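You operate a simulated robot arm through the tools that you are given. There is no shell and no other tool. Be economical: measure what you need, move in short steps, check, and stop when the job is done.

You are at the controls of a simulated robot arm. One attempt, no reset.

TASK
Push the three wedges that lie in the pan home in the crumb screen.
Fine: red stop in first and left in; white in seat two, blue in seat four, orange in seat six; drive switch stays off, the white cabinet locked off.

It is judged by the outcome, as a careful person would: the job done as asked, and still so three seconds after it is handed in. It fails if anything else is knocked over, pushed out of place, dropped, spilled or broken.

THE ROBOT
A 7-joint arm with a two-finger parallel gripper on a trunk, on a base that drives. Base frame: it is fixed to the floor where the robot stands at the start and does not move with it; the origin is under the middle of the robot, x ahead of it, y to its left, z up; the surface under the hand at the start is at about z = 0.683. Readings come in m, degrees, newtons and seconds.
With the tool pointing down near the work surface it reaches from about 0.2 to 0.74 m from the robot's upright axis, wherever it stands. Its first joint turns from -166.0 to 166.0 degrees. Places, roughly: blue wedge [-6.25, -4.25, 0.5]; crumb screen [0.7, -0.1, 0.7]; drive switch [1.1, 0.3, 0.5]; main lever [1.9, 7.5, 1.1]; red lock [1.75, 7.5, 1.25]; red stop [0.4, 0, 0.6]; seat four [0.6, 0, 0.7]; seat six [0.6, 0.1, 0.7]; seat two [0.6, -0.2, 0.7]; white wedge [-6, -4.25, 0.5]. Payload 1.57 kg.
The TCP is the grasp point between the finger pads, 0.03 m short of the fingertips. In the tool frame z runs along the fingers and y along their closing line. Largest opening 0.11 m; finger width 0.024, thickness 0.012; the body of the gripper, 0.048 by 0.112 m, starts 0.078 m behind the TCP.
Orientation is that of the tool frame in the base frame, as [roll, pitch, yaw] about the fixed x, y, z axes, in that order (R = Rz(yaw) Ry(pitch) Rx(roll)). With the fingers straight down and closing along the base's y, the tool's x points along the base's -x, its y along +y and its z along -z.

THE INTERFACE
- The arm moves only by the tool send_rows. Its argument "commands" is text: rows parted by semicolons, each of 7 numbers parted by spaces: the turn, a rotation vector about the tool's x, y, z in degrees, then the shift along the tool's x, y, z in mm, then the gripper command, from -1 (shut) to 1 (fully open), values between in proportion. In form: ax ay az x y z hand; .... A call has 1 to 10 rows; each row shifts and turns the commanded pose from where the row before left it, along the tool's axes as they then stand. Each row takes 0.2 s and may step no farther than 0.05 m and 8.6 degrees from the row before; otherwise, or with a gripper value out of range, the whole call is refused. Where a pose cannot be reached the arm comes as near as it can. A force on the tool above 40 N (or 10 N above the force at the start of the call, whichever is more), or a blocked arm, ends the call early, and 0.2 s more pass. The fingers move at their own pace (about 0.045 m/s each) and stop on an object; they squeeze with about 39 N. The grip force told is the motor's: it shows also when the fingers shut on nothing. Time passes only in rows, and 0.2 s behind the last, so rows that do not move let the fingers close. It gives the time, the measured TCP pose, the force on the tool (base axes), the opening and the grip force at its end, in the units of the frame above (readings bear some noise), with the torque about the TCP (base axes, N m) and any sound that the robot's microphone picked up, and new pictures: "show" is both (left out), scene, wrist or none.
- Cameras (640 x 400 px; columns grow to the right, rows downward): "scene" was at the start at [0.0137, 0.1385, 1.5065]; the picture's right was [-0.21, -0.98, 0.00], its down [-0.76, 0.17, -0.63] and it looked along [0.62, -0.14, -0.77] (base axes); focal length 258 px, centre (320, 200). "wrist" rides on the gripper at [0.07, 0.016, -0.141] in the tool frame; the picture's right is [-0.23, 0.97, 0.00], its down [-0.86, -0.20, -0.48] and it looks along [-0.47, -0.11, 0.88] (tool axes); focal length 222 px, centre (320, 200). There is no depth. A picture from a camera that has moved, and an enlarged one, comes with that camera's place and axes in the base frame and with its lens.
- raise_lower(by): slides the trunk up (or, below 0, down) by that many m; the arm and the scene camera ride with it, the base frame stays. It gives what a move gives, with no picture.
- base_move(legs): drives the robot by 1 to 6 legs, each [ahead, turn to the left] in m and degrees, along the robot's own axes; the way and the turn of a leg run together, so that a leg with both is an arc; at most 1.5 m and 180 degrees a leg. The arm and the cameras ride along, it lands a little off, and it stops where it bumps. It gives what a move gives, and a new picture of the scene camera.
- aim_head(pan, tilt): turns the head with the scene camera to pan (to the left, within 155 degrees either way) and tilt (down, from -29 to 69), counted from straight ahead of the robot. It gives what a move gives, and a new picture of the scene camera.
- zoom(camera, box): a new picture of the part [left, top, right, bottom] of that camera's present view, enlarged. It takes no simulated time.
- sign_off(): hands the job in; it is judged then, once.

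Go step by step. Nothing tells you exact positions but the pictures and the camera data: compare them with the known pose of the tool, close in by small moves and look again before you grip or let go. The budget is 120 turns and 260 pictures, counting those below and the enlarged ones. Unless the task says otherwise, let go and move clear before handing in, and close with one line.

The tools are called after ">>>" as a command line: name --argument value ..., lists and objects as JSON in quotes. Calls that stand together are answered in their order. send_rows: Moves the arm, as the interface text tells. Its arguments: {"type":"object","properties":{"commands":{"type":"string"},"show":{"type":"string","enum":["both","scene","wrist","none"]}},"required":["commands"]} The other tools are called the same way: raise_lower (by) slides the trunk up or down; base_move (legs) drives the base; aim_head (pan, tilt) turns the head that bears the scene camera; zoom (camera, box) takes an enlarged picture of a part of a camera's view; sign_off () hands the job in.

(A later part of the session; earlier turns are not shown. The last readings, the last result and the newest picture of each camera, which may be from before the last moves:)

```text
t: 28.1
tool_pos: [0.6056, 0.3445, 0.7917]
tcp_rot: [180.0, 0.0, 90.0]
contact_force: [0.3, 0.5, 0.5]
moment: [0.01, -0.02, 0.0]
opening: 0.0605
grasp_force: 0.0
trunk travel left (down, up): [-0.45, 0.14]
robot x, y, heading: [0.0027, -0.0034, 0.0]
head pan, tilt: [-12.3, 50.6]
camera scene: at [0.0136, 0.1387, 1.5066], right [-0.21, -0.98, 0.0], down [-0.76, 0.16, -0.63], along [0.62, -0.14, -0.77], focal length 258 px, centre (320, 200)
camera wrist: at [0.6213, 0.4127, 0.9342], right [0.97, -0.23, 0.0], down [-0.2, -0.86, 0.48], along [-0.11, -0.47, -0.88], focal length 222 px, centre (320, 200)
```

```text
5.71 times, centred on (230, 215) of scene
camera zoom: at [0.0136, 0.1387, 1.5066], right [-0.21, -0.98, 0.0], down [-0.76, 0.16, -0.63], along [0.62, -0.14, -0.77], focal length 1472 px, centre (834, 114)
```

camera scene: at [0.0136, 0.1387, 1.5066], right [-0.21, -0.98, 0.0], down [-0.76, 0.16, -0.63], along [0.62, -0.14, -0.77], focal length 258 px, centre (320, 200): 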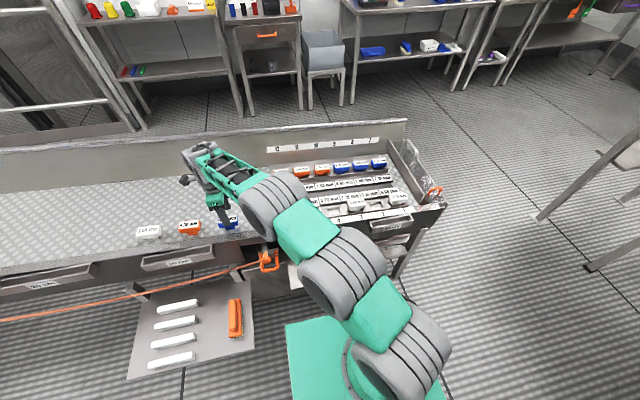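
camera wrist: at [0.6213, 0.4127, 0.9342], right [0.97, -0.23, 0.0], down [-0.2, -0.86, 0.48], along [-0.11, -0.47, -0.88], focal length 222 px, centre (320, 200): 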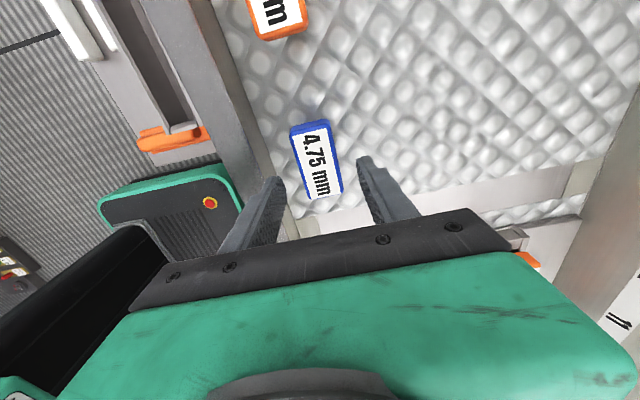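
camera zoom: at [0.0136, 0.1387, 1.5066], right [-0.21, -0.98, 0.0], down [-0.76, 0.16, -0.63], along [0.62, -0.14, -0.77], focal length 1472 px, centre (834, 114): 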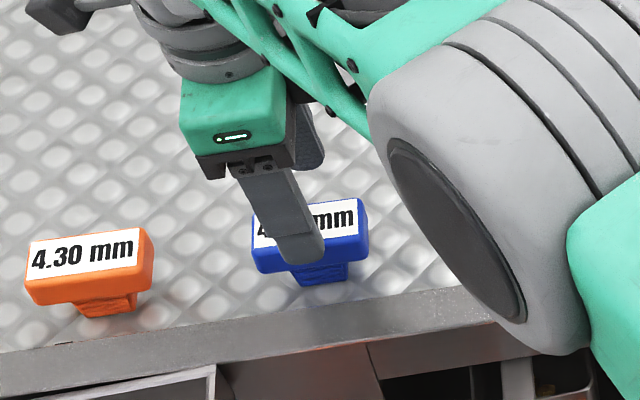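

The head is about 58×33 mm centred near (0.602, 0.344) and aligned with the hand. I shift 4 mm, narrow slightly, descend to straddle the head, and look.

>>> send_rows --commands "0 0 0 0 -4 10 -0.05;0 0 0 0 0 10 -0.05;0 0 0 0 0 10 -0.05;0 0 0 0 0 8 -0.05;0 0 0 0 0 0 -0.05" --show "wrist"

>>> zoom --camera "wrist" --box '[220, 80, 440, 240]'

>>> zoom --camera "scene" --box '[200, 190, 260, 240]'

```text
t: 29.3
tool_pos: [0.6003, 0.3442, 0.7544]
tcp_rot: [180.0, 0.0, 90.0]
contact_force: [0.3, 0.4, -0.1]
moment: [0.01, 0.03, 0.03]
opening: 0.0522
grasp_force: 0.1
trunk travel left (down, up): [-0.45, 0.14]
robot x, y, heading: [-0.0029, -0.0003, -0.0]
head pan, tilt: [-12.3, 50.6]
camera wrist: at [0.617, 0.4134, 0.8964], right [0.97, -0.23, 0.0], down [-0.2, -0.86, 0.48], along [-0.11, -0.47, -0.88], focal length 222 px, centre (320, 200)
```

wrist: 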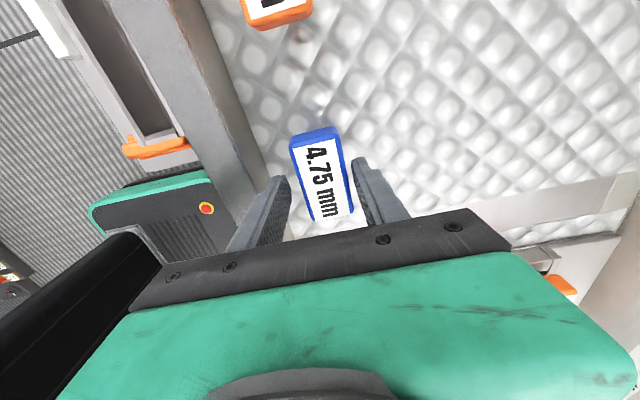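

```text
2.50 times, centred on (330, 160) of wrist
camera zoom: at [0.617, 0.4134, 0.8964], right [0.97, -0.23, 0.0], down [-0.2, -0.86, 0.48], along [-0.11, -0.47, -0.88], focal length 555 px, centre (295, 300)
```

zoom: 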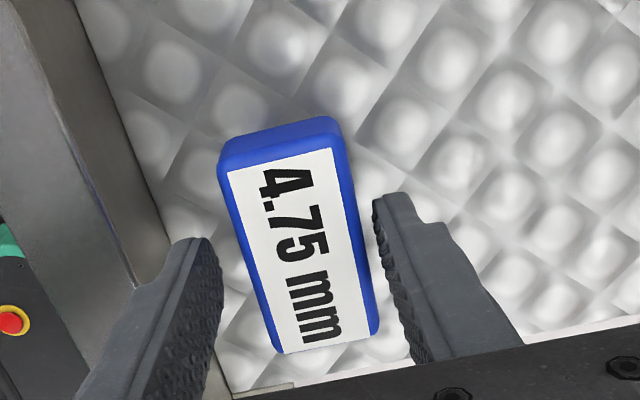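

```text
8.00 times, centred on (230, 215) of scene
camera zoom: at [0.0136, 0.1387, 1.5066], right [-0.21, -0.98, 0.0], down [-0.76, 0.16, -0.63], along [0.62, -0.14, -0.77], focal length 2061 px, centre (1040, 80)
```

zoom: 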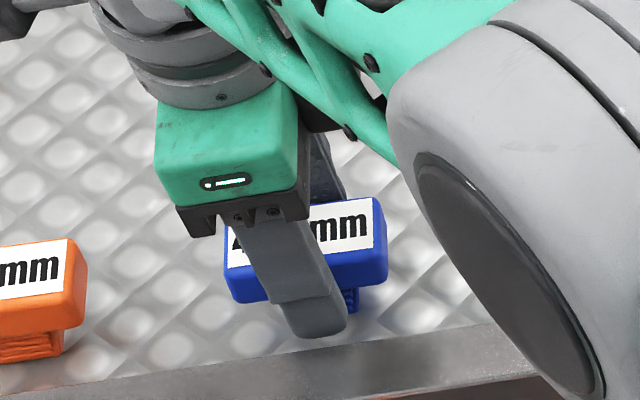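

Stereo gives the label top at z ≈ 0.727, centre (0.601, 0.343). The tips are at 0.724, so I go down 13 mm more and close.

>>> send_rows --commands "0 0 0 0 1.5 7 -0.05;0 0 0 0 0 6 -0.05;0 0 0 0 0 0 -1;0 0 0 0 0 0 -1;0 0 0 0 0 0 -1;0 0 0 0 0 0 -1" --show "wrist"

>>> zoom --camera "wrist" --box '[220, 80, 440, 240]'

```text
t: 30.7
tool_pos: [0.6038, 0.3441, 0.7433]
tcp_rot: [180.0, 0.0, 90.0]
contact_force: [0.1, -0.6, 0.3]
moment: [-0.01, 0.0, -0.02]
opening: 0.0355
grasp_force: 38.6
trunk travel left (down, up): [-0.45, 0.14]
robot x, y, heading: [0.0011, 0.0028, -0.2]
head pan, tilt: [-12.3, 50.6]
camera wrist: at [0.6192, 0.4135, 0.8841], right [0.97, -0.23, 0.0], down [-0.2, -0.86, 0.48], along [-0.11, -0.47, -0.88], focal length 222 px, centre (320, 200)
```

wrist: 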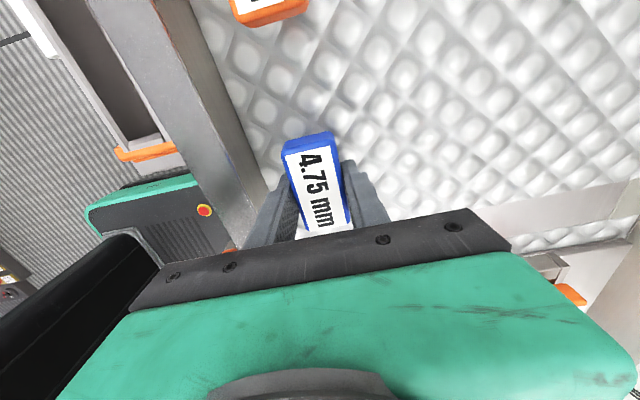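

```text
2.50 times, centred on (330, 160) of wrist
camera zoom: at [0.6192, 0.4135, 0.8841], right [0.97, -0.23, 0.0], down [-0.2, -0.86, 0.48], along [-0.11, -0.47, -0.88], focal length 555 px, centre (295, 300)
```

zoom: 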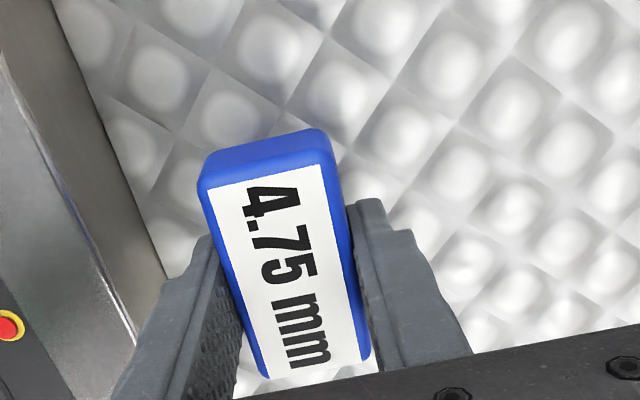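

Blue is gripped (opening 35.5 mm). I lift and carry it over toward seat four for a look from above.

>>> send_rows --commands "0 0 0 0 0 40 -1;0 0 0 0 0 0 -1" --show "none"

```text
t: 31.0
tool_pos: [0.6114, 0.3484, 0.7375]
tcp_rot: [178.7, -0.8, 90.1]
contact_force: [3.1, 2.2, 12.6]
moment: [-0.05, 0.0, -0.01]
opening: 0.0351
grasp_force: 38.7
trunk travel left (down, up): [-0.45, 0.14]
robot x, y, heading: [0.0032, 0.0001, -0.0]
head pan, tilt: [-12.3, 50.6]
stopped in row 1: the force on the tool passed its limit at 73 N (the readings are from after the stop); the commanded pose is now the measured one
```

I used the wrong sign and pressed down about 6 mm before the force limit stopped it; the wedge is still gripped. Now lifting properly (tool −z) and checking.

>>> send_rows --commands "0 0 0 0 0 -10 -1;0 0 0 0 0 -30 -1;0 0 0 0 0 -30 -1;0 0 0 0 0 0 -1" --show "both"

>>> zoom --camera "wrist" --box '[220, 80, 440, 240]'

>>> zoom --camera "scene" --box '[170, 150, 290, 230]'

```text
t: 32.0
tool_pos: [0.6095, 0.3478, 0.8009]
tcp_rot: [179.2, -0.6, 90.1]
contact_force: [0.3, 0.1, -1.4]
moment: [-0.01, -0.03, 0.01]
opening: 0.0357
grasp_force: 39.1
trunk travel left (down, up): [-0.45, 0.14]
robot x, y, heading: [-0.0003, 0.0011, -0.4]
head pan, tilt: [-12.3, 50.6]
camera scene: at [0.0135, 0.1387, 1.5065], right [-0.21, -0.98, 0.0], down [-0.76, 0.16, -0.63], along [0.62, -0.14, -0.77], focal length 258 px, centre (320, 200)
camera wrist: at [0.6227, 0.4153, 0.943], right [0.97, -0.23, 0.01], down [-0.21, -0.86, 0.47], along [-0.09, -0.46, -0.88], focal length 222 px, centre (320, 200)
```

scene: 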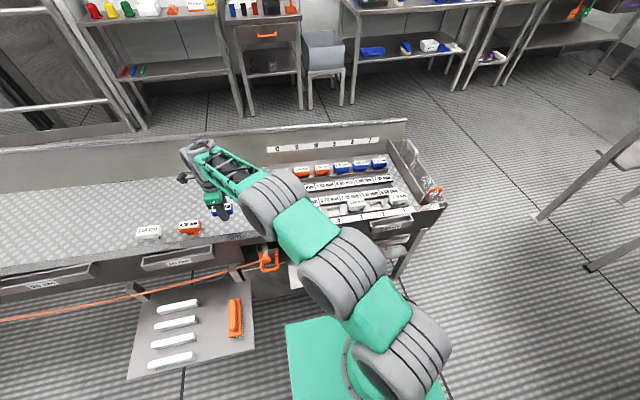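
wrist: 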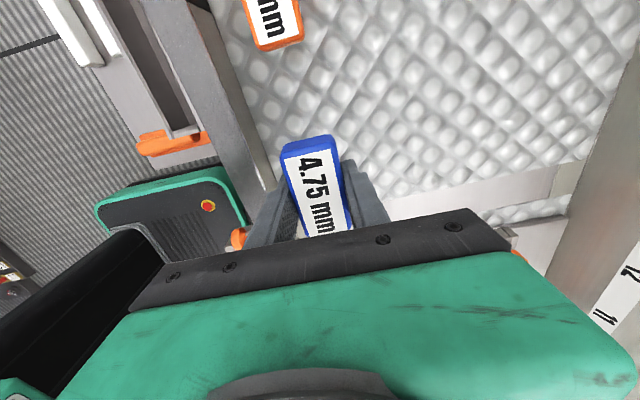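

```text
2.50 times, centred on (330, 160) of wrist
camera zoom: at [0.6227, 0.4153, 0.943], right [0.97, -0.23, 0.01], down [-0.21, -0.86, 0.47], along [-0.09, -0.46, -0.88], focal length 555 px, centre (295, 300)
```

zoom: 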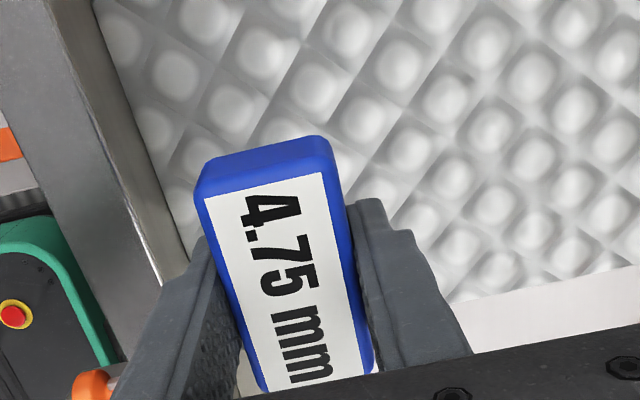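

```text
5.00 times, centred on (230, 190) of scene
camera zoom: at [0.0135, 0.1387, 1.5065], right [-0.21, -0.98, 0.0], down [-0.76, 0.16, -0.63], along [0.62, -0.14, -0.77], focal length 1288 px, centre (770, 250)
```

zoom: 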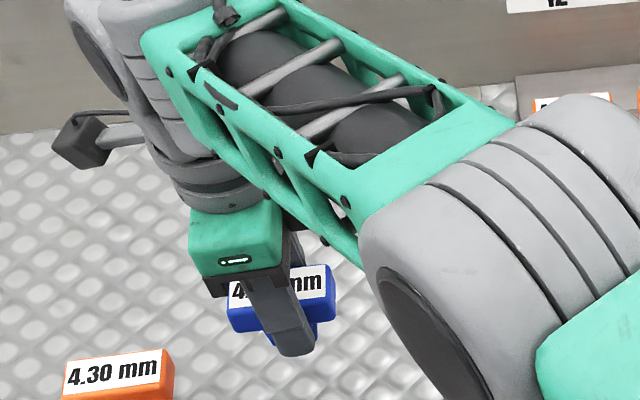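

Blue is held firmly, slightly deeper in the fingers. I level the tool, rise and carry it over the screen.

>>> send_rows --commands "0.8 -0.6 0 0 0 -25 -1;0 0 0 0 0 -25 -1;0 0 0 -45 0 0 -1;0 0 0 -48 0 0 -1;0 0 0 -48 0 0 -1;0 0 0 -48 0 0 -1;0 0 0 -48 0 0 -1;0 0 0 -48 0 0 -1;0 0 0 -48 0 0 -1;0 0 0 -35 0 0 -1" --show "both"

>>> zoom --camera "wrist" --box '[200, 60, 440, 240]'

>>> zoom --camera "scene" --box '[260, 150, 420, 250]'

```text
t: 34.2
tool_pos: [0.6085, -0.023, 0.8538]
tcp_rot: [179.9, -0.1, 90.1]
contact_force: [-0.1, -0.3, -2.2]
moment: [0.0, 0.02, 0.02]
opening: 0.0358
grasp_force: 39.4
trunk travel left (down, up): [-0.45, 0.14]
robot x, y, heading: [0.0005, 0.0015, -0.1]
head pan, tilt: [-12.3, 50.6]
camera scene: at [0.0136, 0.1383, 1.5066], right [-0.21, -0.98, 0.0], down [-0.76, 0.16, -0.63], along [0.62, -0.14, -0.77], focal length 258 px, centre (320, 200)
camera wrist: at [0.6225, 0.0461, 0.9944], right [0.97, -0.23, 0.0], down [-0.2, -0.86, 0.48], along [-0.11, -0.47, -0.88], focal length 222 px, centre (320, 200)
```

scene: 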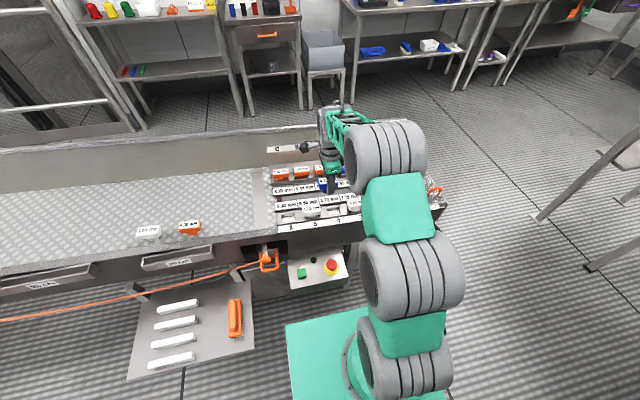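
wrist: 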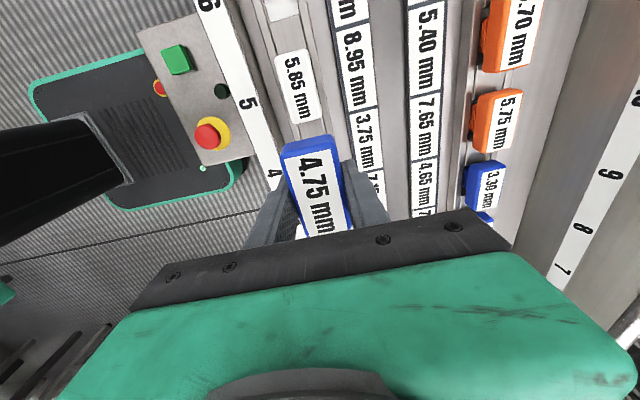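

```text
2.22 times, centred on (320, 150) of wrist
camera zoom: at [0.6225, 0.0461, 0.9944], right [0.97, -0.23, 0.0], down [-0.2, -0.86, 0.48], along [-0.11, -0.47, -0.88], focal length 494 px, centre (320, 311)
```

zoom: 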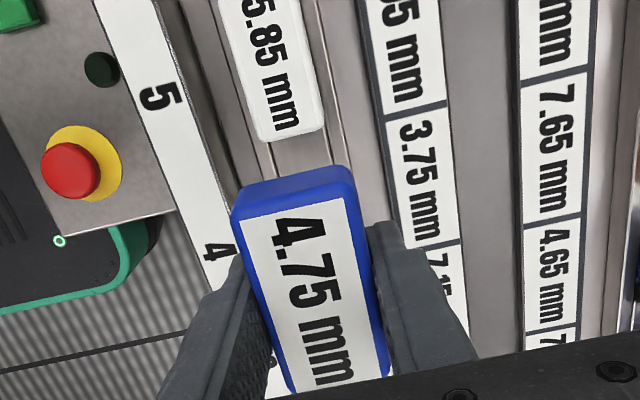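

```text
4.00 times, centred on (340, 200) of scene
camera zoom: at [0.0136, 0.1383, 1.5066], right [-0.21, -0.98, 0.0], down [-0.76, 0.16, -0.63], along [0.62, -0.14, -0.77], focal length 1031 px, centre (240, 200)
```

zoom: 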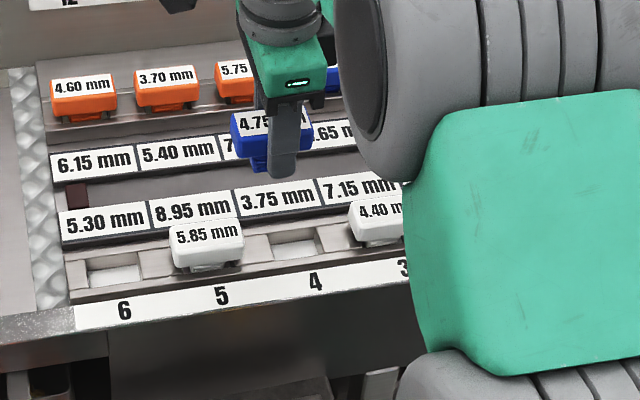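

I enlarge the region round seats 5–6 to fix the seat line precisely.

>>> zoom --camera "wrist" --box '[220, 0, 420, 140]'

>>> zoom --camera "scene" --box '[265, 185, 365, 235]'

```text
2.86 times, centred on (320, 70) of wrist
camera zoom: at [0.6225, 0.0461, 0.9944], right [0.97, -0.23, 0.0], down [-0.2, -0.86, 0.48], along [-0.11, -0.47, -0.88], focal length 635 px, centre (320, 571)
```

zoom: 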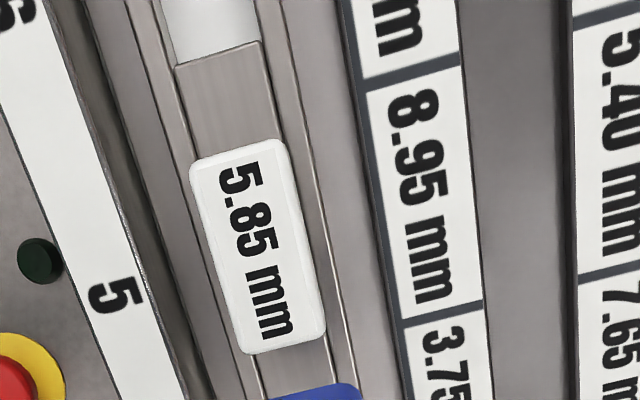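

```text
6.40 times, centred on (315, 210) of scene
camera zoom: at [0.0136, 0.1383, 1.5066], right [-0.21, -0.98, 0.0], down [-0.76, 0.16, -0.63], along [0.62, -0.14, -0.77], focal length 1649 px, centre (352, 136)
```

zoom: 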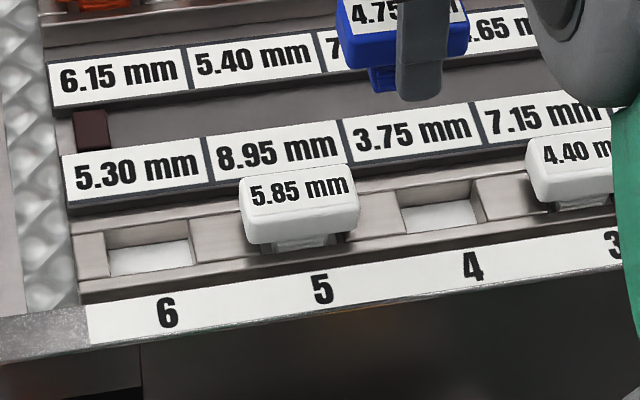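

Seat five's centre is about (0.602, 0.044), pitch ≈ 87 mm, so seat four is near (0.603, −0.043). I move over it and lower to just above the pocket.

>>> send_rows --commands "0 0 0 -15 -5.5 0 -1;0 0 0 0 0 25 -1;0 0 0 0 0 25 -1;0 0 0 0 0 20 -1;0 0 0 0 0 0 -1" --show "wrist"

>>> zoom --camera "wrist" --box '[220, 60, 440, 240]'

>>> zoom --camera "scene" --box '[290, 175, 370, 235]'

```text
t: 35.4
tool_pos: [0.6026, -0.0361, 0.7832]
tcp_rot: [179.9, 0.0, 90.0]
contact_force: [0.7, -0.1, -2.2]
moment: [-0.03, -0.05, 0.01]
opening: 0.0357
grasp_force: 39.1
trunk travel left (down, up): [-0.45, 0.14]
robot x, y, heading: [-0.0024, -0.0015, -0.0]
head pan, tilt: [-12.3, 50.6]
camera wrist: at [0.6184, 0.0325, 0.9254], right [0.97, -0.23, 0.0], down [-0.2, -0.86, 0.48], along [-0.11, -0.47, -0.88], focal length 222 px, centre (320, 200)
```

wrist: 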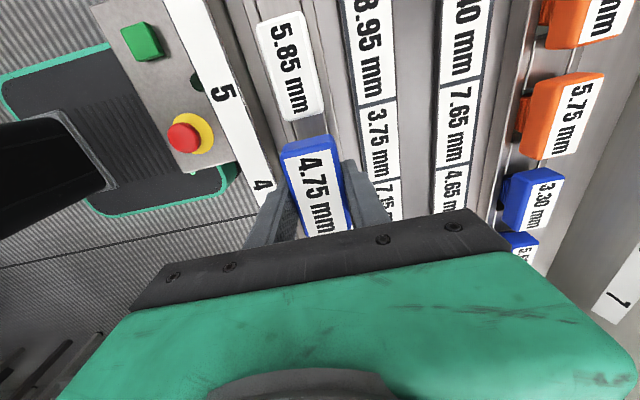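

```text
2.22 times, centred on (330, 150) of wrist
camera zoom: at [0.6184, 0.0325, 0.9254], right [0.97, -0.23, 0.0], down [-0.2, -0.86, 0.48], along [-0.11, -0.47, -0.88], focal length 494 px, centre (298, 311)
```

zoom: 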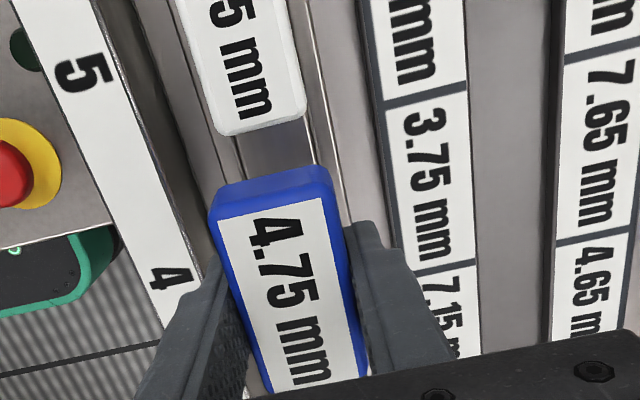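

```text
6.67 times, centred on (330, 205) of scene
camera zoom: at [0.0138, 0.1385, 1.5066], right [-0.21, -0.98, 0.0], down [-0.76, 0.16, -0.63], along [0.62, -0.14, -0.77], focal length 1718 px, centre (253, 167)
```

zoom: 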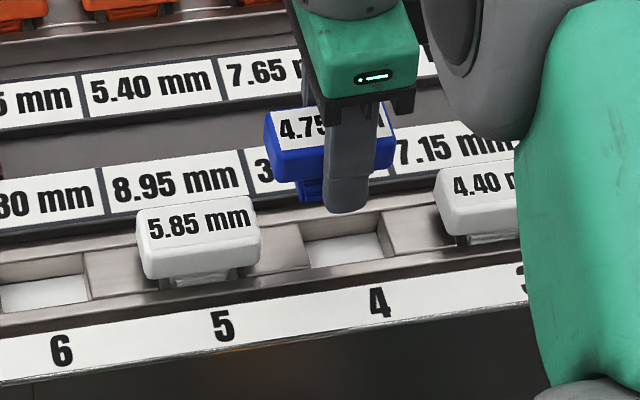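

Re-deriving with exact camera angles: held head top is ~14 mm above the TCP, its centre near y = −0.031; the seat line is x ≈ 0.598 and seat four y ≈ −0.044. I shift accordingly, lower partway and check.

>>> send_rows --commands "0 0 0 -12.5 -4.5 0 -1;0 0 0 0 0 10 -1;0 0 0 0 0 10 -1;0 0 0 0 0 5 -1;0 0 0 0 0 0 -1" --show "wrist"

>>> zoom --camera "wrist" --box '[220, 60, 440, 240]'

>>> zoom --camera "scene" --box '[290, 175, 370, 235]'

```text
t: 36.6
tool_pos: [0.5997, -0.0481, 0.759]
tcp_rot: [179.9, 0.0, 90.1]
contact_force: [0.2, -0.2, -2.4]
moment: [0.01, 0.0, 0.01]
opening: 0.0354
grasp_force: 39.3
trunk travel left (down, up): [-0.45, 0.14]
robot x, y, heading: [-0.0015, -0.0004, -0.3]
head pan, tilt: [-12.3, 50.6]
camera wrist: at [0.6138, 0.0212, 0.8998], right [0.97, -0.23, 0.0], down [-0.2, -0.86, 0.48], along [-0.11, -0.47, -0.88], focal length 222 px, centre (320, 200)
```

wrist: 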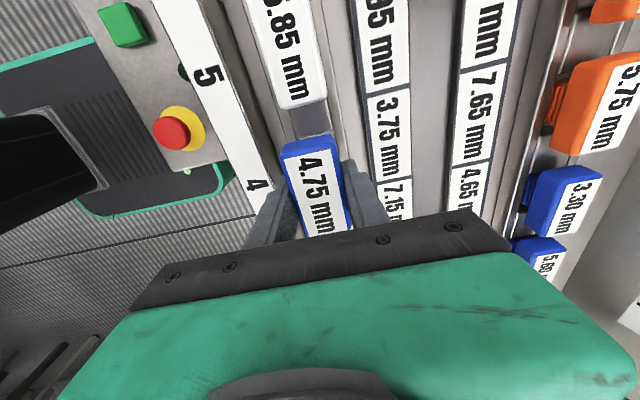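

```text
2.22 times, centred on (330, 150) of wrist
camera zoom: at [0.6138, 0.0212, 0.8998], right [0.97, -0.23, 0.0], down [-0.2, -0.86, 0.48], along [-0.11, -0.47, -0.88], focal length 494 px, centre (298, 311)
```

zoom: 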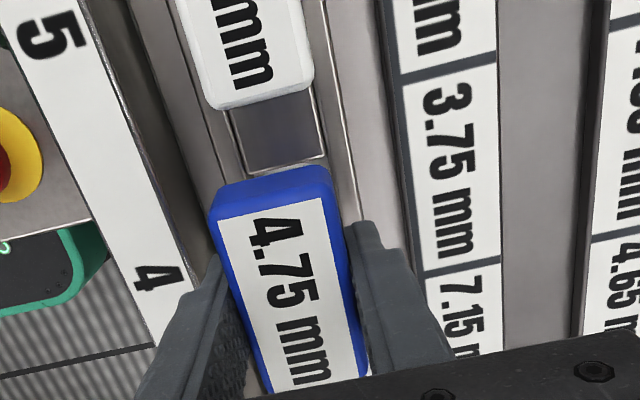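

```text
6.67 times, centred on (330, 205) of scene
camera zoom: at [0.0136, 0.1385, 1.5066], right [-0.21, -0.98, 0.0], down [-0.76, 0.16, -0.63], along [0.62, -0.14, -0.77], focal length 1718 px, centre (253, 167)
```

zoom: 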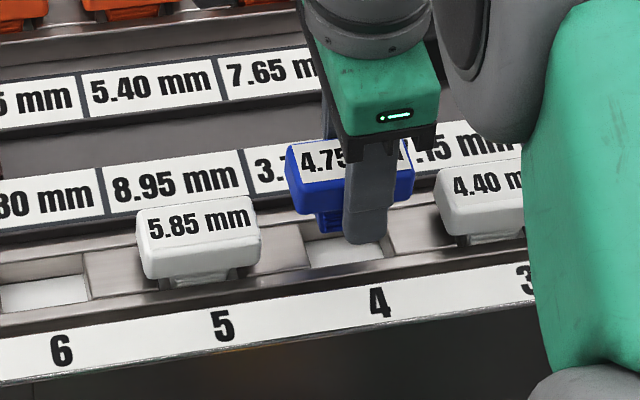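

Now the held wedge sits midway between heads 5 and 3 and the geometry matches in depth too. I lower slowly toward the pocket.

>>> send_rows --commands "0 0 0 0 0 5 -1;0 0 0 0 0 5 -1;0 0 0 0 0 5 -1;0 0 0 0 0 5 -1;0 0 0 0 0 0 -1" --show "wrist"

>>> zoom --camera "scene" --box '[290, 175, 370, 235]'

```text
t: 37.8
tool_pos: [0.5988, -0.049, 0.7376]
tcp_rot: [179.9, 0.0, 90.1]
contact_force: [0.0, 0.4, -1.2]
moment: [-0.03, 0.01, 0.01]
opening: 0.0356
grasp_force: 39.0
trunk travel left (down, up): [-0.45, 0.14]
robot x, y, heading: [-0.0019, -0.0013, -0.1]
head pan, tilt: [-12.3, 50.6]
camera wrist: at [0.6141, 0.0199, 0.878], right [0.97, -0.23, 0.0], down [-0.2, -0.86, 0.48], along [-0.11, -0.47, -0.88], focal length 222 px, centre (320, 200)
```

wrist: 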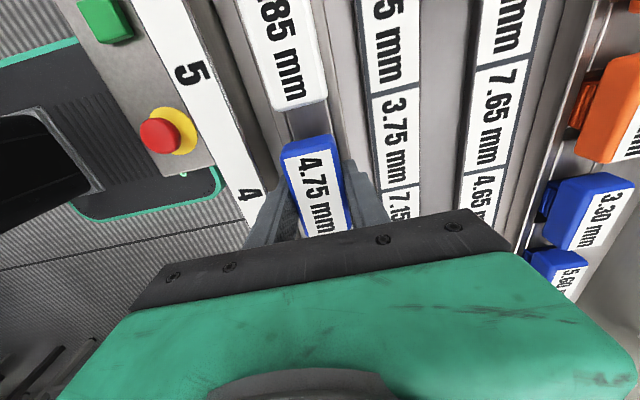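

```text
6.67 times, centred on (330, 205) of scene
camera zoom: at [0.0137, 0.1385, 1.5066], right [-0.21, -0.98, 0.0], down [-0.76, 0.16, -0.63], along [0.62, -0.14, -0.77], focal length 1718 px, centre (253, 167)
```

zoom: 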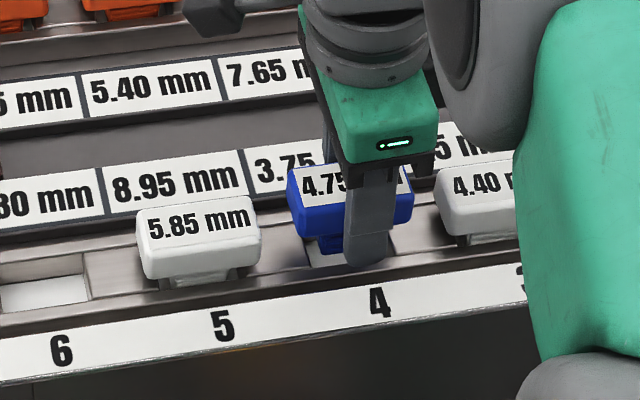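

No contact yet; it's entering the pocket cleanly. Continuing in small steps.

>>> send_rows --commands "0 0 0 0 0 4 -1;0 0 0 0 0 4 -1;0 0 0 0 0 3 -1;0 0 0 0 0 3 -1;0 0 0 0 0 0 -1" --show "none"

>>> zoom --camera "scene" --box '[290, 175, 370, 235]'

```text
t: 39.0
tool_pos: [0.5996, -0.0491, 0.7252]
tcp_rot: [179.9, -0.1, 90.1]
contact_force: [-1.1, -0.7, -1.8]
moment: [-0.02, 0.06, 0.02]
opening: 0.0353
grasp_force: 39.2
trunk travel left (down, up): [-0.45, 0.14]
robot x, y, heading: [0.003, -0.002, 0.1]
head pan, tilt: [-12.3, 50.6]
```

```text
6.67 times, centred on (330, 205) of scene
camera zoom: at [0.0136, 0.1385, 1.5066], right [-0.21, -0.98, 0.0], down [-0.76, 0.16, -0.63], along [0.62, -0.14, -0.77], focal length 1718 px, centre (253, 167)
```

zoom: 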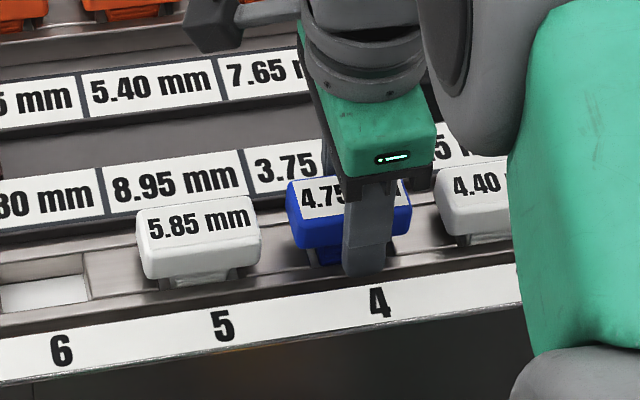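

Nearly at the level of its neighbours. A few more small steps until contact.

>>> send_rows --commands "0 0 0 0 0 2 -1;0 0 0 0 0 2 -1;0 0 0 0 0 2 -1;0 0 0 0 0 2 -1;0 0 0 0 0 0 -1" --show "wrist"

>>> zoom --camera "scene" --box '[290, 175, 370, 235]'

```text
t: 39.8
tool_pos: [0.601, -0.0483, 0.7238]
tcp_rot: [179.5, 0.1, 90.1]
contact_force: [-7.5, 0.6, 19.1]
moment: [0.26, 0.66, 0.04]
opening: 0.0354
grasp_force: 39.2
trunk travel left (down, up): [-0.45, 0.14]
robot x, y, heading: [0.0036, -0.0012, -0.1]
head pan, tilt: [-12.3, 50.6]
stopped in row 3: the force on the tool passed its limit at 43 N (the readings are from after the stop); the commanded pose is now the measured one
camera wrist: at [0.6151, 0.0199, 0.8665], right [0.97, -0.23, 0.01], down [-0.2, -0.86, 0.48], along [-0.1, -0.47, -0.88], focal length 222 px, centre (320, 200)
```

wrist: 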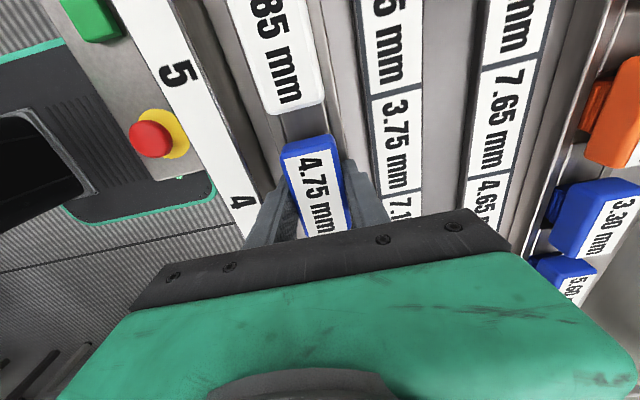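

```text
6.67 times, centred on (330, 205) of scene
camera zoom: at [0.011, 0.1386, 1.5066], right [-0.21, -0.98, 0.0], down [-0.75, 0.16, -0.64], along [0.62, -0.14, -0.77], focal length 1718 px, centre (253, 167)
```

zoom: 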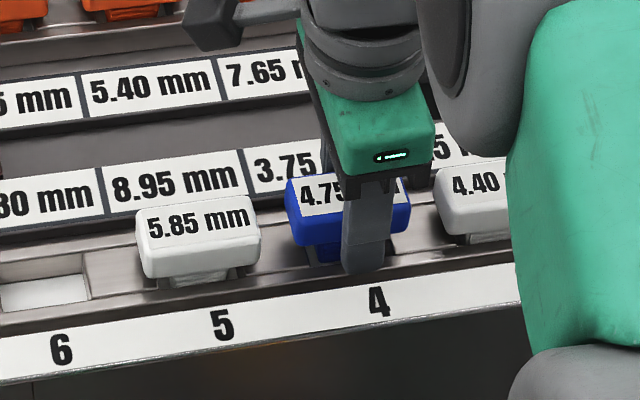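

Contact on the rail with the fingers (force tilts forward). I ease up 1.5 mm, open a little, rise clear and look.

>>> send_rows --commands "0 0 0 0 0 -2 -1;0 0 0 0 0 0 -0.1;0 0 0 0 0 0 -0.1;0 0 0 0 0 -10 -0.1;0 0 0 0 0 -20 -0.1;0 0 0 0 0 -30 -0.1;0 0 0 0 0 0 -0.1" --show "wrist"

>>> zoom --camera "wrist" --box '[220, 60, 440, 240]'

>>> zoom --camera "scene" --box '[290, 175, 370, 235]'

```text
t: 41.4
tool_pos: [0.5994, -0.0485, 0.7847]
tcp_rot: [179.7, 0.1, 90.1]
contact_force: [0.3, 0.7, 0.1]
moment: [-0.01, -0.03, 0.0]
opening: 0.0496
grasp_force: 0.0
trunk travel left (down, up): [-0.45, 0.14]
robot x, y, heading: [-0.0002, -0.0009, 0.2]
head pan, tilt: [-12.3, 50.6]
camera wrist: at [0.6142, 0.0208, 0.9256], right [0.97, -0.23, 0.01], down [-0.2, -0.86, 0.48], along [-0.1, -0.47, -0.88], focal length 222 px, centre (320, 200)
```

wrist: 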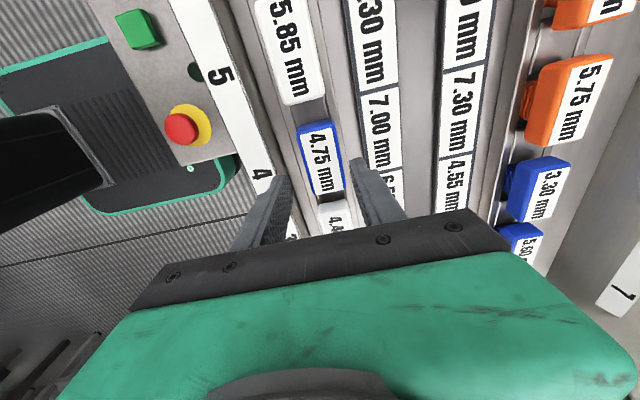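

```text
2.22 times, centred on (330, 150) of wrist
camera zoom: at [0.6142, 0.0208, 0.9256], right [0.97, -0.23, 0.01], down [-0.2, -0.86, 0.48], along [-0.1, -0.47, -0.88], focal length 494 px, centre (298, 311)
```

zoom: 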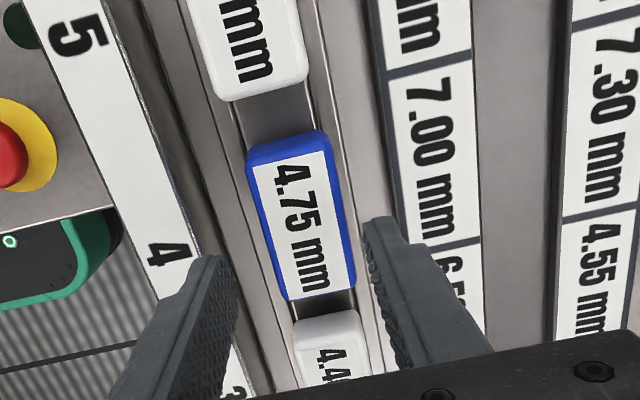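

```text
6.67 times, centred on (330, 205) of scene
camera zoom: at [0.0131, 0.1385, 1.5066], right [-0.21, -0.98, 0.0], down [-0.75, 0.16, -0.63], along [0.62, -0.14, -0.77], focal length 1718 px, centre (253, 167)
```

zoom: 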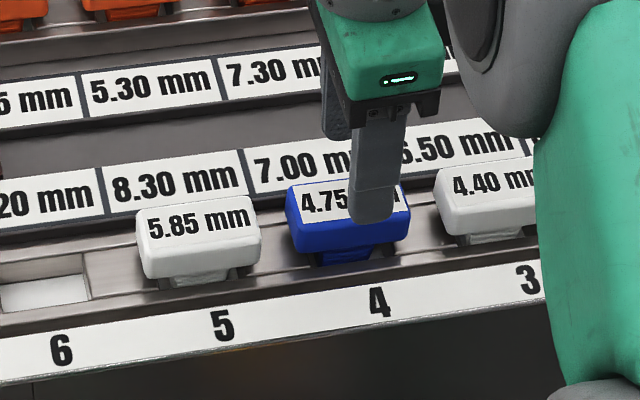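

Blue is in seat four, standing like its neighbours. Now I close the fingers and press on top of its head to push it home.

>>> send_rows --commands "0 0 0 4 0 -5 -1;0 0 0 0 0 0 -1;0 0 0 0 0 0 -1;0 0 0 0 0 10 -1;0 0 0 0 0 5 -1;0 0 0 0 0 3 -1;0 0 0 0 0 3 -1;0 0 0 0 0 3 -1;0 0 0 0 0 3 -1;0 0 0 0 0 3 -1" --show "none"

```text
t: 43.6
tool_pos: [0.5996, -0.0458, 0.7602]
tcp_rot: [179.6, 0.0, 90.1]
contact_force: [-0.2, -0.4, 0.6]
moment: [0.06, 0.02, -0.01]
opening: 0.0001
grasp_force: 21.0
trunk travel left (down, up): [-0.45, 0.14]
robot x, y, heading: [-0.0003, -0.0029, -0.1]
head pan, tilt: [-12.3, 50.6]
```

>>> send_rows --commands "0 0 0 0 0 2.5 -1;0 0 0 0 0 2.5 -1;0 0 0 0 0 2.5 -1;0 0 0 0 0 2 -1;0 0 0 0 0 2 -1;0 0 0 0 0 2 -1;0 0 0 0 0 2 -1;0 0 0 0 0 2 -1" --show "wrist"

>>> zoom --camera "scene" --box '[290, 175, 370, 235]'

```text
t: 44.5
tool_pos: [0.6031, -0.0462, 0.758]
tcp_rot: [179.2, 0.1, 90.0]
contact_force: [-5.7, -1.4, 14.1]
moment: [0.12, 0.16, -0.02]
opening: 0.0001
grasp_force: 21.1
trunk travel left (down, up): [-0.45, 0.14]
robot x, y, heading: [0.0005, 0.0019, -0.1]
head pan, tilt: [-12.3, 50.6]
stopped in row 4: the force on the tool passed its limit at 44 N (the readings are from after the stop); the commanded pose is now the measured one
camera wrist: at [0.6157, 0.0229, 0.9007], right [0.97, -0.23, 0.02], down [-0.21, -0.85, 0.48], along [-0.09, -0.47, -0.88], focal length 222 px, centre (320, 200)
```

wrist: 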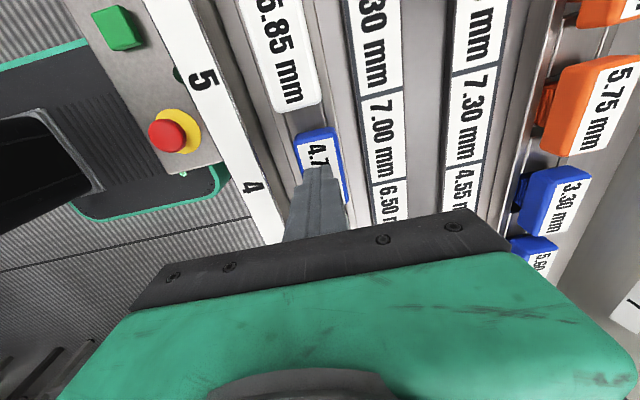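

```text
6.67 times, centred on (330, 205) of scene
camera zoom: at [0.0108, 0.1385, 1.5066], right [-0.21, -0.98, 0.0], down [-0.75, 0.17, -0.64], along [0.62, -0.14, -0.77], focal length 1718 px, centre (253, 167)
```

zoom: 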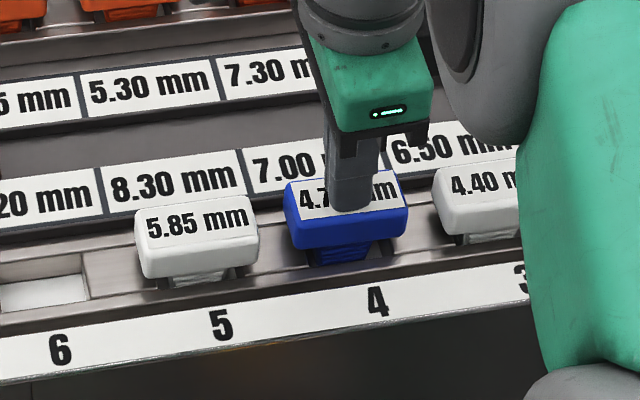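

Pressing hits a firm stop at 44 N. I lift the hand and compare the blue head's height with its neighbours.

>>> send_rows --commands "0.8 0 0 0 -3 -20 -1;0 0 0 45 0 -20 -1;0 0 0 45 0 -20 -1;0 0 0 45 0 -10 -1;0 0 0 45 0 -5 -1;0 0 0 0 0 0 -1" --show "wrist"

>>> zoom --camera "scene" --box '[280, 175, 380, 235]'

>>> zoom --camera "scene" --box '[305, 185, 355, 225]'

```text
t: 45.9
tool_pos: [0.6007, 0.1362, 0.8327]
tcp_rot: [-179.9, 0.1, 90.1]
contact_force: [0.4, 0.2, -0.5]
moment: [0.02, 0.0, 0.0]
opening: 0.0002
grasp_force: 21.4
trunk travel left (down, up): [-0.45, 0.14]
robot x, y, heading: [-0.0009, 0.0007, -0.0]
head pan, tilt: [-12.3, 50.6]
camera wrist: at [0.6177, 0.2047, 0.9728], right [0.97, -0.23, 0.0], down [-0.2, -0.85, 0.48], along [-0.11, -0.47, -0.88], focal length 222 px, centre (320, 200)
```

wrist: 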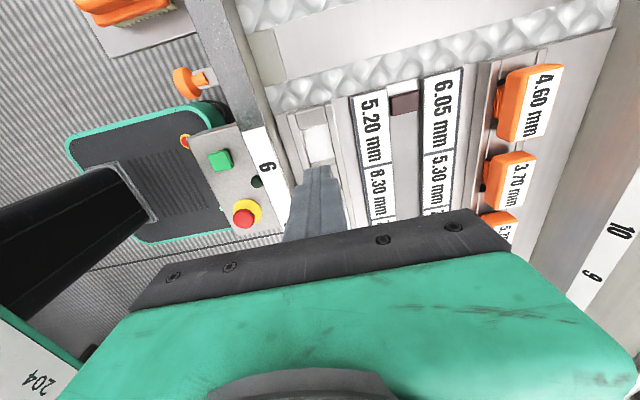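

```text
6.40 times, centred on (330, 205) of scene
camera zoom: at [0.0133, 0.139, 1.5065], right [-0.21, -0.98, 0.0], down [-0.75, 0.16, -0.63], along [0.62, -0.14, -0.77], focal length 1649 px, centre (256, 168)
```

zoom: 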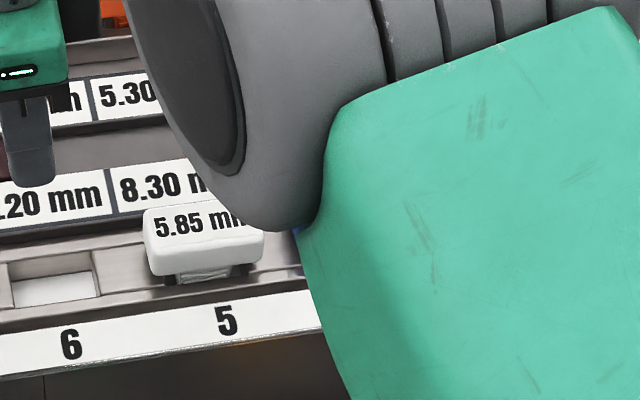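

```text
10.00 times, centred on (330, 205) of scene
camera zoom: at [0.0133, 0.139, 1.5065], right [-0.21, -0.98, 0.0], down [-0.75, 0.16, -0.63], along [0.62, -0.14, -0.77], focal length 2577 px, centre (220, 150)
```

zoom: 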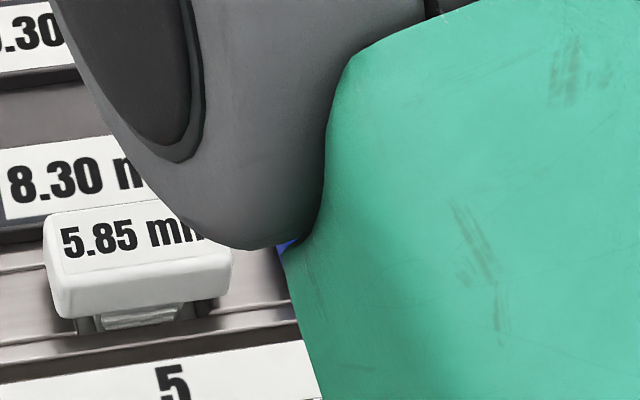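

Blue sits firm; I'll re-check its height later from a clear viewpoint. White (≈0.605, 0.615) is out of reach from here (0.86 m), so I must drive left: first I retract the arm.

>>> send_rows --commands "0 0 0 0 -10 -40 -1;0 0 0 -5 -20 -40 -1;0 0 0 -20 -38 -20 -1;0 0 0 -22 -40 -15 -1;0 0 0 -22 -40 -15 -1;0 0 0 -22 -40 -15 -1;0 0 0 -22 -40 -5 -1;0 0 0 -20 -30 0 -1;0 0 0 0 0 0 -1" --show "wrist"

>>> aim_head --pan 60 --tilt 45

>>> aim_head --pan 140 --tilt 40

```text
t: 47.9
tool_pos: [0.3437, -0.001, 0.9851]
tcp_rot: [-180.0, 0.1, 90.0]
contact_force: [-0.6, -0.4, -0.1]
moment: [0.01, 0.01, 0.0]
opening: 0.0
grasp_force: 20.8
trunk travel left (down, up): [-0.45, 0.14]
robot x, y, heading: [-0.0007, -0.003, 0.0]
head pan, tilt: [-12.3, 50.6]
camera wrist: at [0.3591, 0.0681, 1.1262], right [0.97, -0.23, 0.0], down [-0.2, -0.85, 0.48], along [-0.11, -0.47, -0.88], focal length 222 px, centre (320, 200)
```

wrist: 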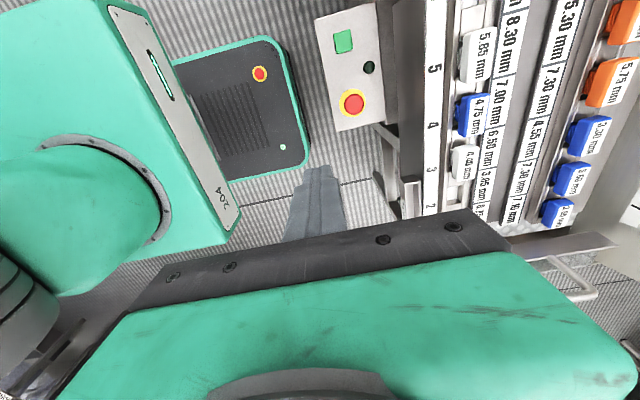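

```text
t: 49.3
tool_pos: [0.3437, -0.0001, 0.985]
tcp_rot: [-179.9, 0.1, 90.0]
contact_force: [-0.1, 0.1, 0.3]
moment: [0.02, -0.01, 0.0]
opening: 0.0001
grasp_force: 21.0
trunk travel left (down, up): [-0.45, 0.14]
robot x, y, heading: [-0.0029, -0.0029, 0.4]
head pan, tilt: [60.0, 45.0]
camera scene: at [-0.0208, 0.2252, 1.5143], right [0.87, -0.5, 0.0], down [-0.35, -0.61, -0.71], along [0.35, 0.61, -0.71], focal length 258 px, centre (320, 200)
```

scene: 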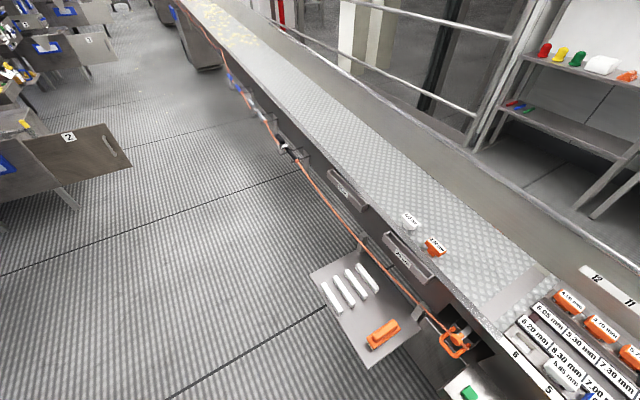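

```text
t: 50.9
tool_pos: [0.3443, -0.0005, 0.9858]
tcp_rot: [-179.9, 0.0, 90.0]
contact_force: [0.1, 0.4, -0.4]
moment: [-0.02, 0.03, 0.01]
opening: 0.0001
grasp_force: 21.4
trunk travel left (down, up): [-0.45, 0.14]
robot x, y, heading: [0.0001, 0.0007, -0.1]
head pan, tilt: [140.0, 40.0]
camera scene: at [-0.1266, 0.2096, 1.5215], right [0.64, 0.77, 0.0], down [0.49, -0.41, -0.77], along [-0.59, 0.49, -0.64], focal length 258 px, centre (320, 200)
```

scene: 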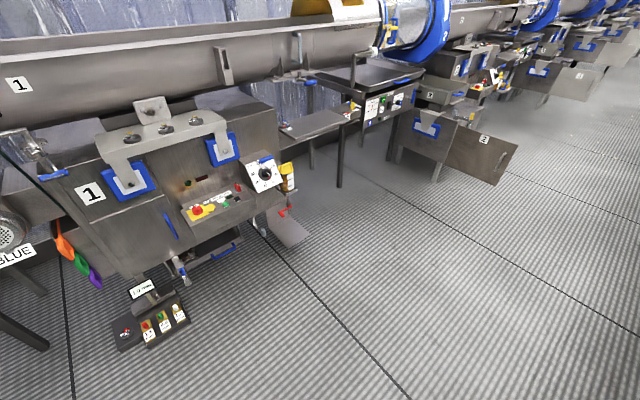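

Path to the left along the aisle is clear (plate at z≈0.43, I stay in front of it). I drive: back 0.16, turn left, ahead 0.52, turn right, ahead 0.07.

>>> base_move --legs '[[-0.16, 0], [0, 90], [0.52, 0], [0, -90], [0.07, 0]]'

>>> aim_head --pan -12.3 --tilt 50.6

```text
t: 63.2
tool_pos: [0.2504, 0.5265, 0.9851]
tcp_rot: [-179.8, 0.1, 90.3]
contact_force: [-0.2, 0.9, 0.4]
moment: [-0.02, -0.02, -0.02]
opening: 0.0
grasp_force: 20.8
trunk travel left (down, up): [-0.45, 0.14]
robot x, y, heading: [-0.0971, 0.5231, 0.3]
head pan, tilt: [140.0, 40.0]
camera scene: at [-0.2212, 0.7346, 1.5216], right [0.64, 0.77, 0.0], down [0.49, -0.41, -0.77], along [-0.59, 0.49, -0.64], focal length 258 px, centre (320, 200)
```

scene: 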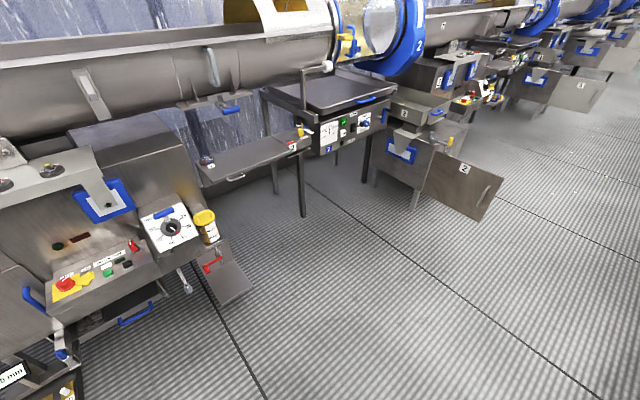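

```text
t: 65.6
tool_pos: [0.2493, 0.5276, 0.9846]
tcp_rot: [-179.8, 0.1, 90.4]
contact_force: [-0.6, 0.2, -0.2]
moment: [0.0, -0.02, -0.05]
opening: 0.0
grasp_force: 20.9
trunk travel left (down, up): [-0.45, 0.14]
robot x, y, heading: [-0.0974, 0.5278, 0.3]
head pan, tilt: [-12.3, 50.6]
camera scene: at [-0.0813, 0.6645, 1.5066], right [-0.21, -0.98, 0.0], down [-0.76, 0.16, -0.63], along [0.62, -0.13, -0.77], focal length 258 px, centre (320, 200)
```

scene: 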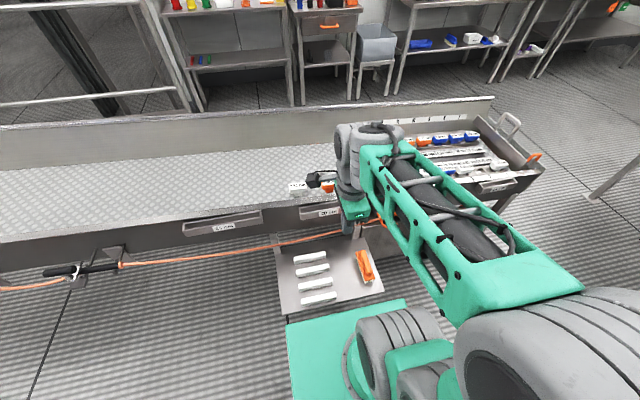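

I'm at (−0.097, 0.527). I reach out over the white wedge with the fingers partly open.

>>> send_rows --commands "0 0 0.4 11 44 10 0.05;0 0 0 11 44 15 0.05;0 0 0 11 44 17 0.05;0 0 0 11 44 17 0.05;0 0 0 11 44 17 0.05;0 0 0 11 44 17 0.05;0 0 0 11 44 17 0.05;0 0 0 11 44 17 0.05;0 0 0 0 0 0 0.05" --show "wrist"

>>> zoom --camera "wrist" --box '[220, 60, 440, 240]'

>>> zoom --camera "scene" --box '[260, 170, 380, 240]'

```text
t: 67.6
tool_pos: [0.6032, 0.6122, 0.856]
tcp_rot: [-179.7, 0.1, 90.1]
contact_force: [-0.4, -1.0, 0.6]
moment: [-0.01, -0.02, 0.0]
opening: 0.0579
grasp_force: 0.0
trunk travel left (down, up): [-0.45, 0.14]
robot x, y, heading: [-0.0949, 0.5291, 0.3]
head pan, tilt: [-12.3, 50.6]
camera wrist: at [0.6186, 0.6815, 0.9969], right [0.97, -0.23, 0.0], down [-0.2, -0.85, 0.48], along [-0.11, -0.47, -0.88], focal length 222 px, centre (320, 200)
```

wrist: 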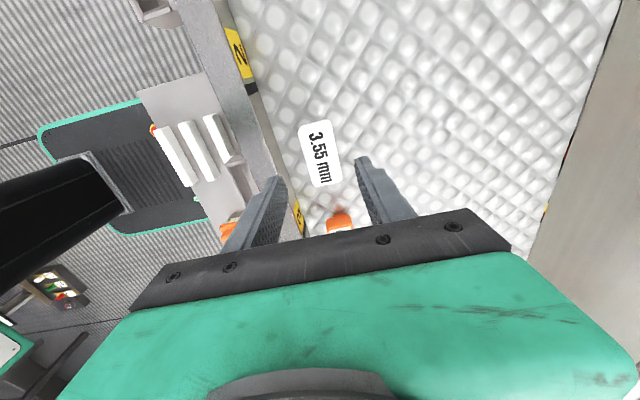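

```text
2.22 times, centred on (330, 150) of wrist
camera zoom: at [0.6186, 0.6815, 0.9969], right [0.97, -0.23, 0.0], down [-0.2, -0.85, 0.48], along [-0.11, -0.47, -0.88], focal length 494 px, centre (298, 311)
```

zoom: 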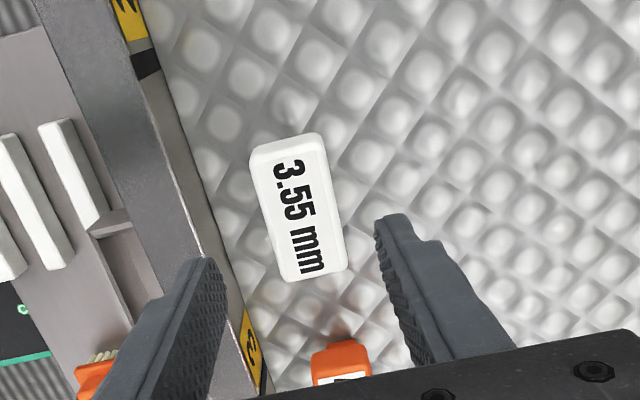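

```text
5.33 times, centred on (320, 205) of scene
camera zoom: at [-0.0808, 0.6646, 1.5066], right [-0.21, -0.98, 0.0], down [-0.76, 0.16, -0.63], along [0.62, -0.13, -0.77], focal length 1374 px, centre (320, 173)
```

zoom: 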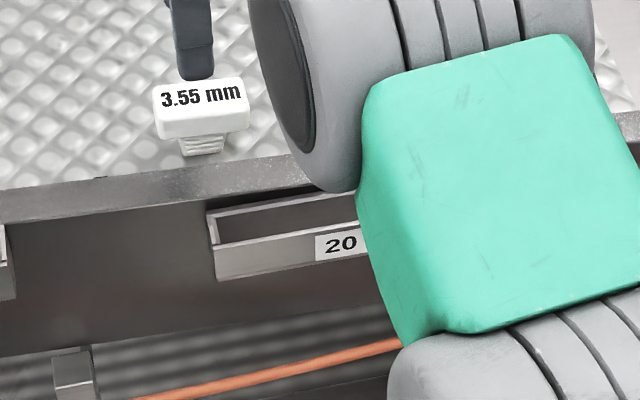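

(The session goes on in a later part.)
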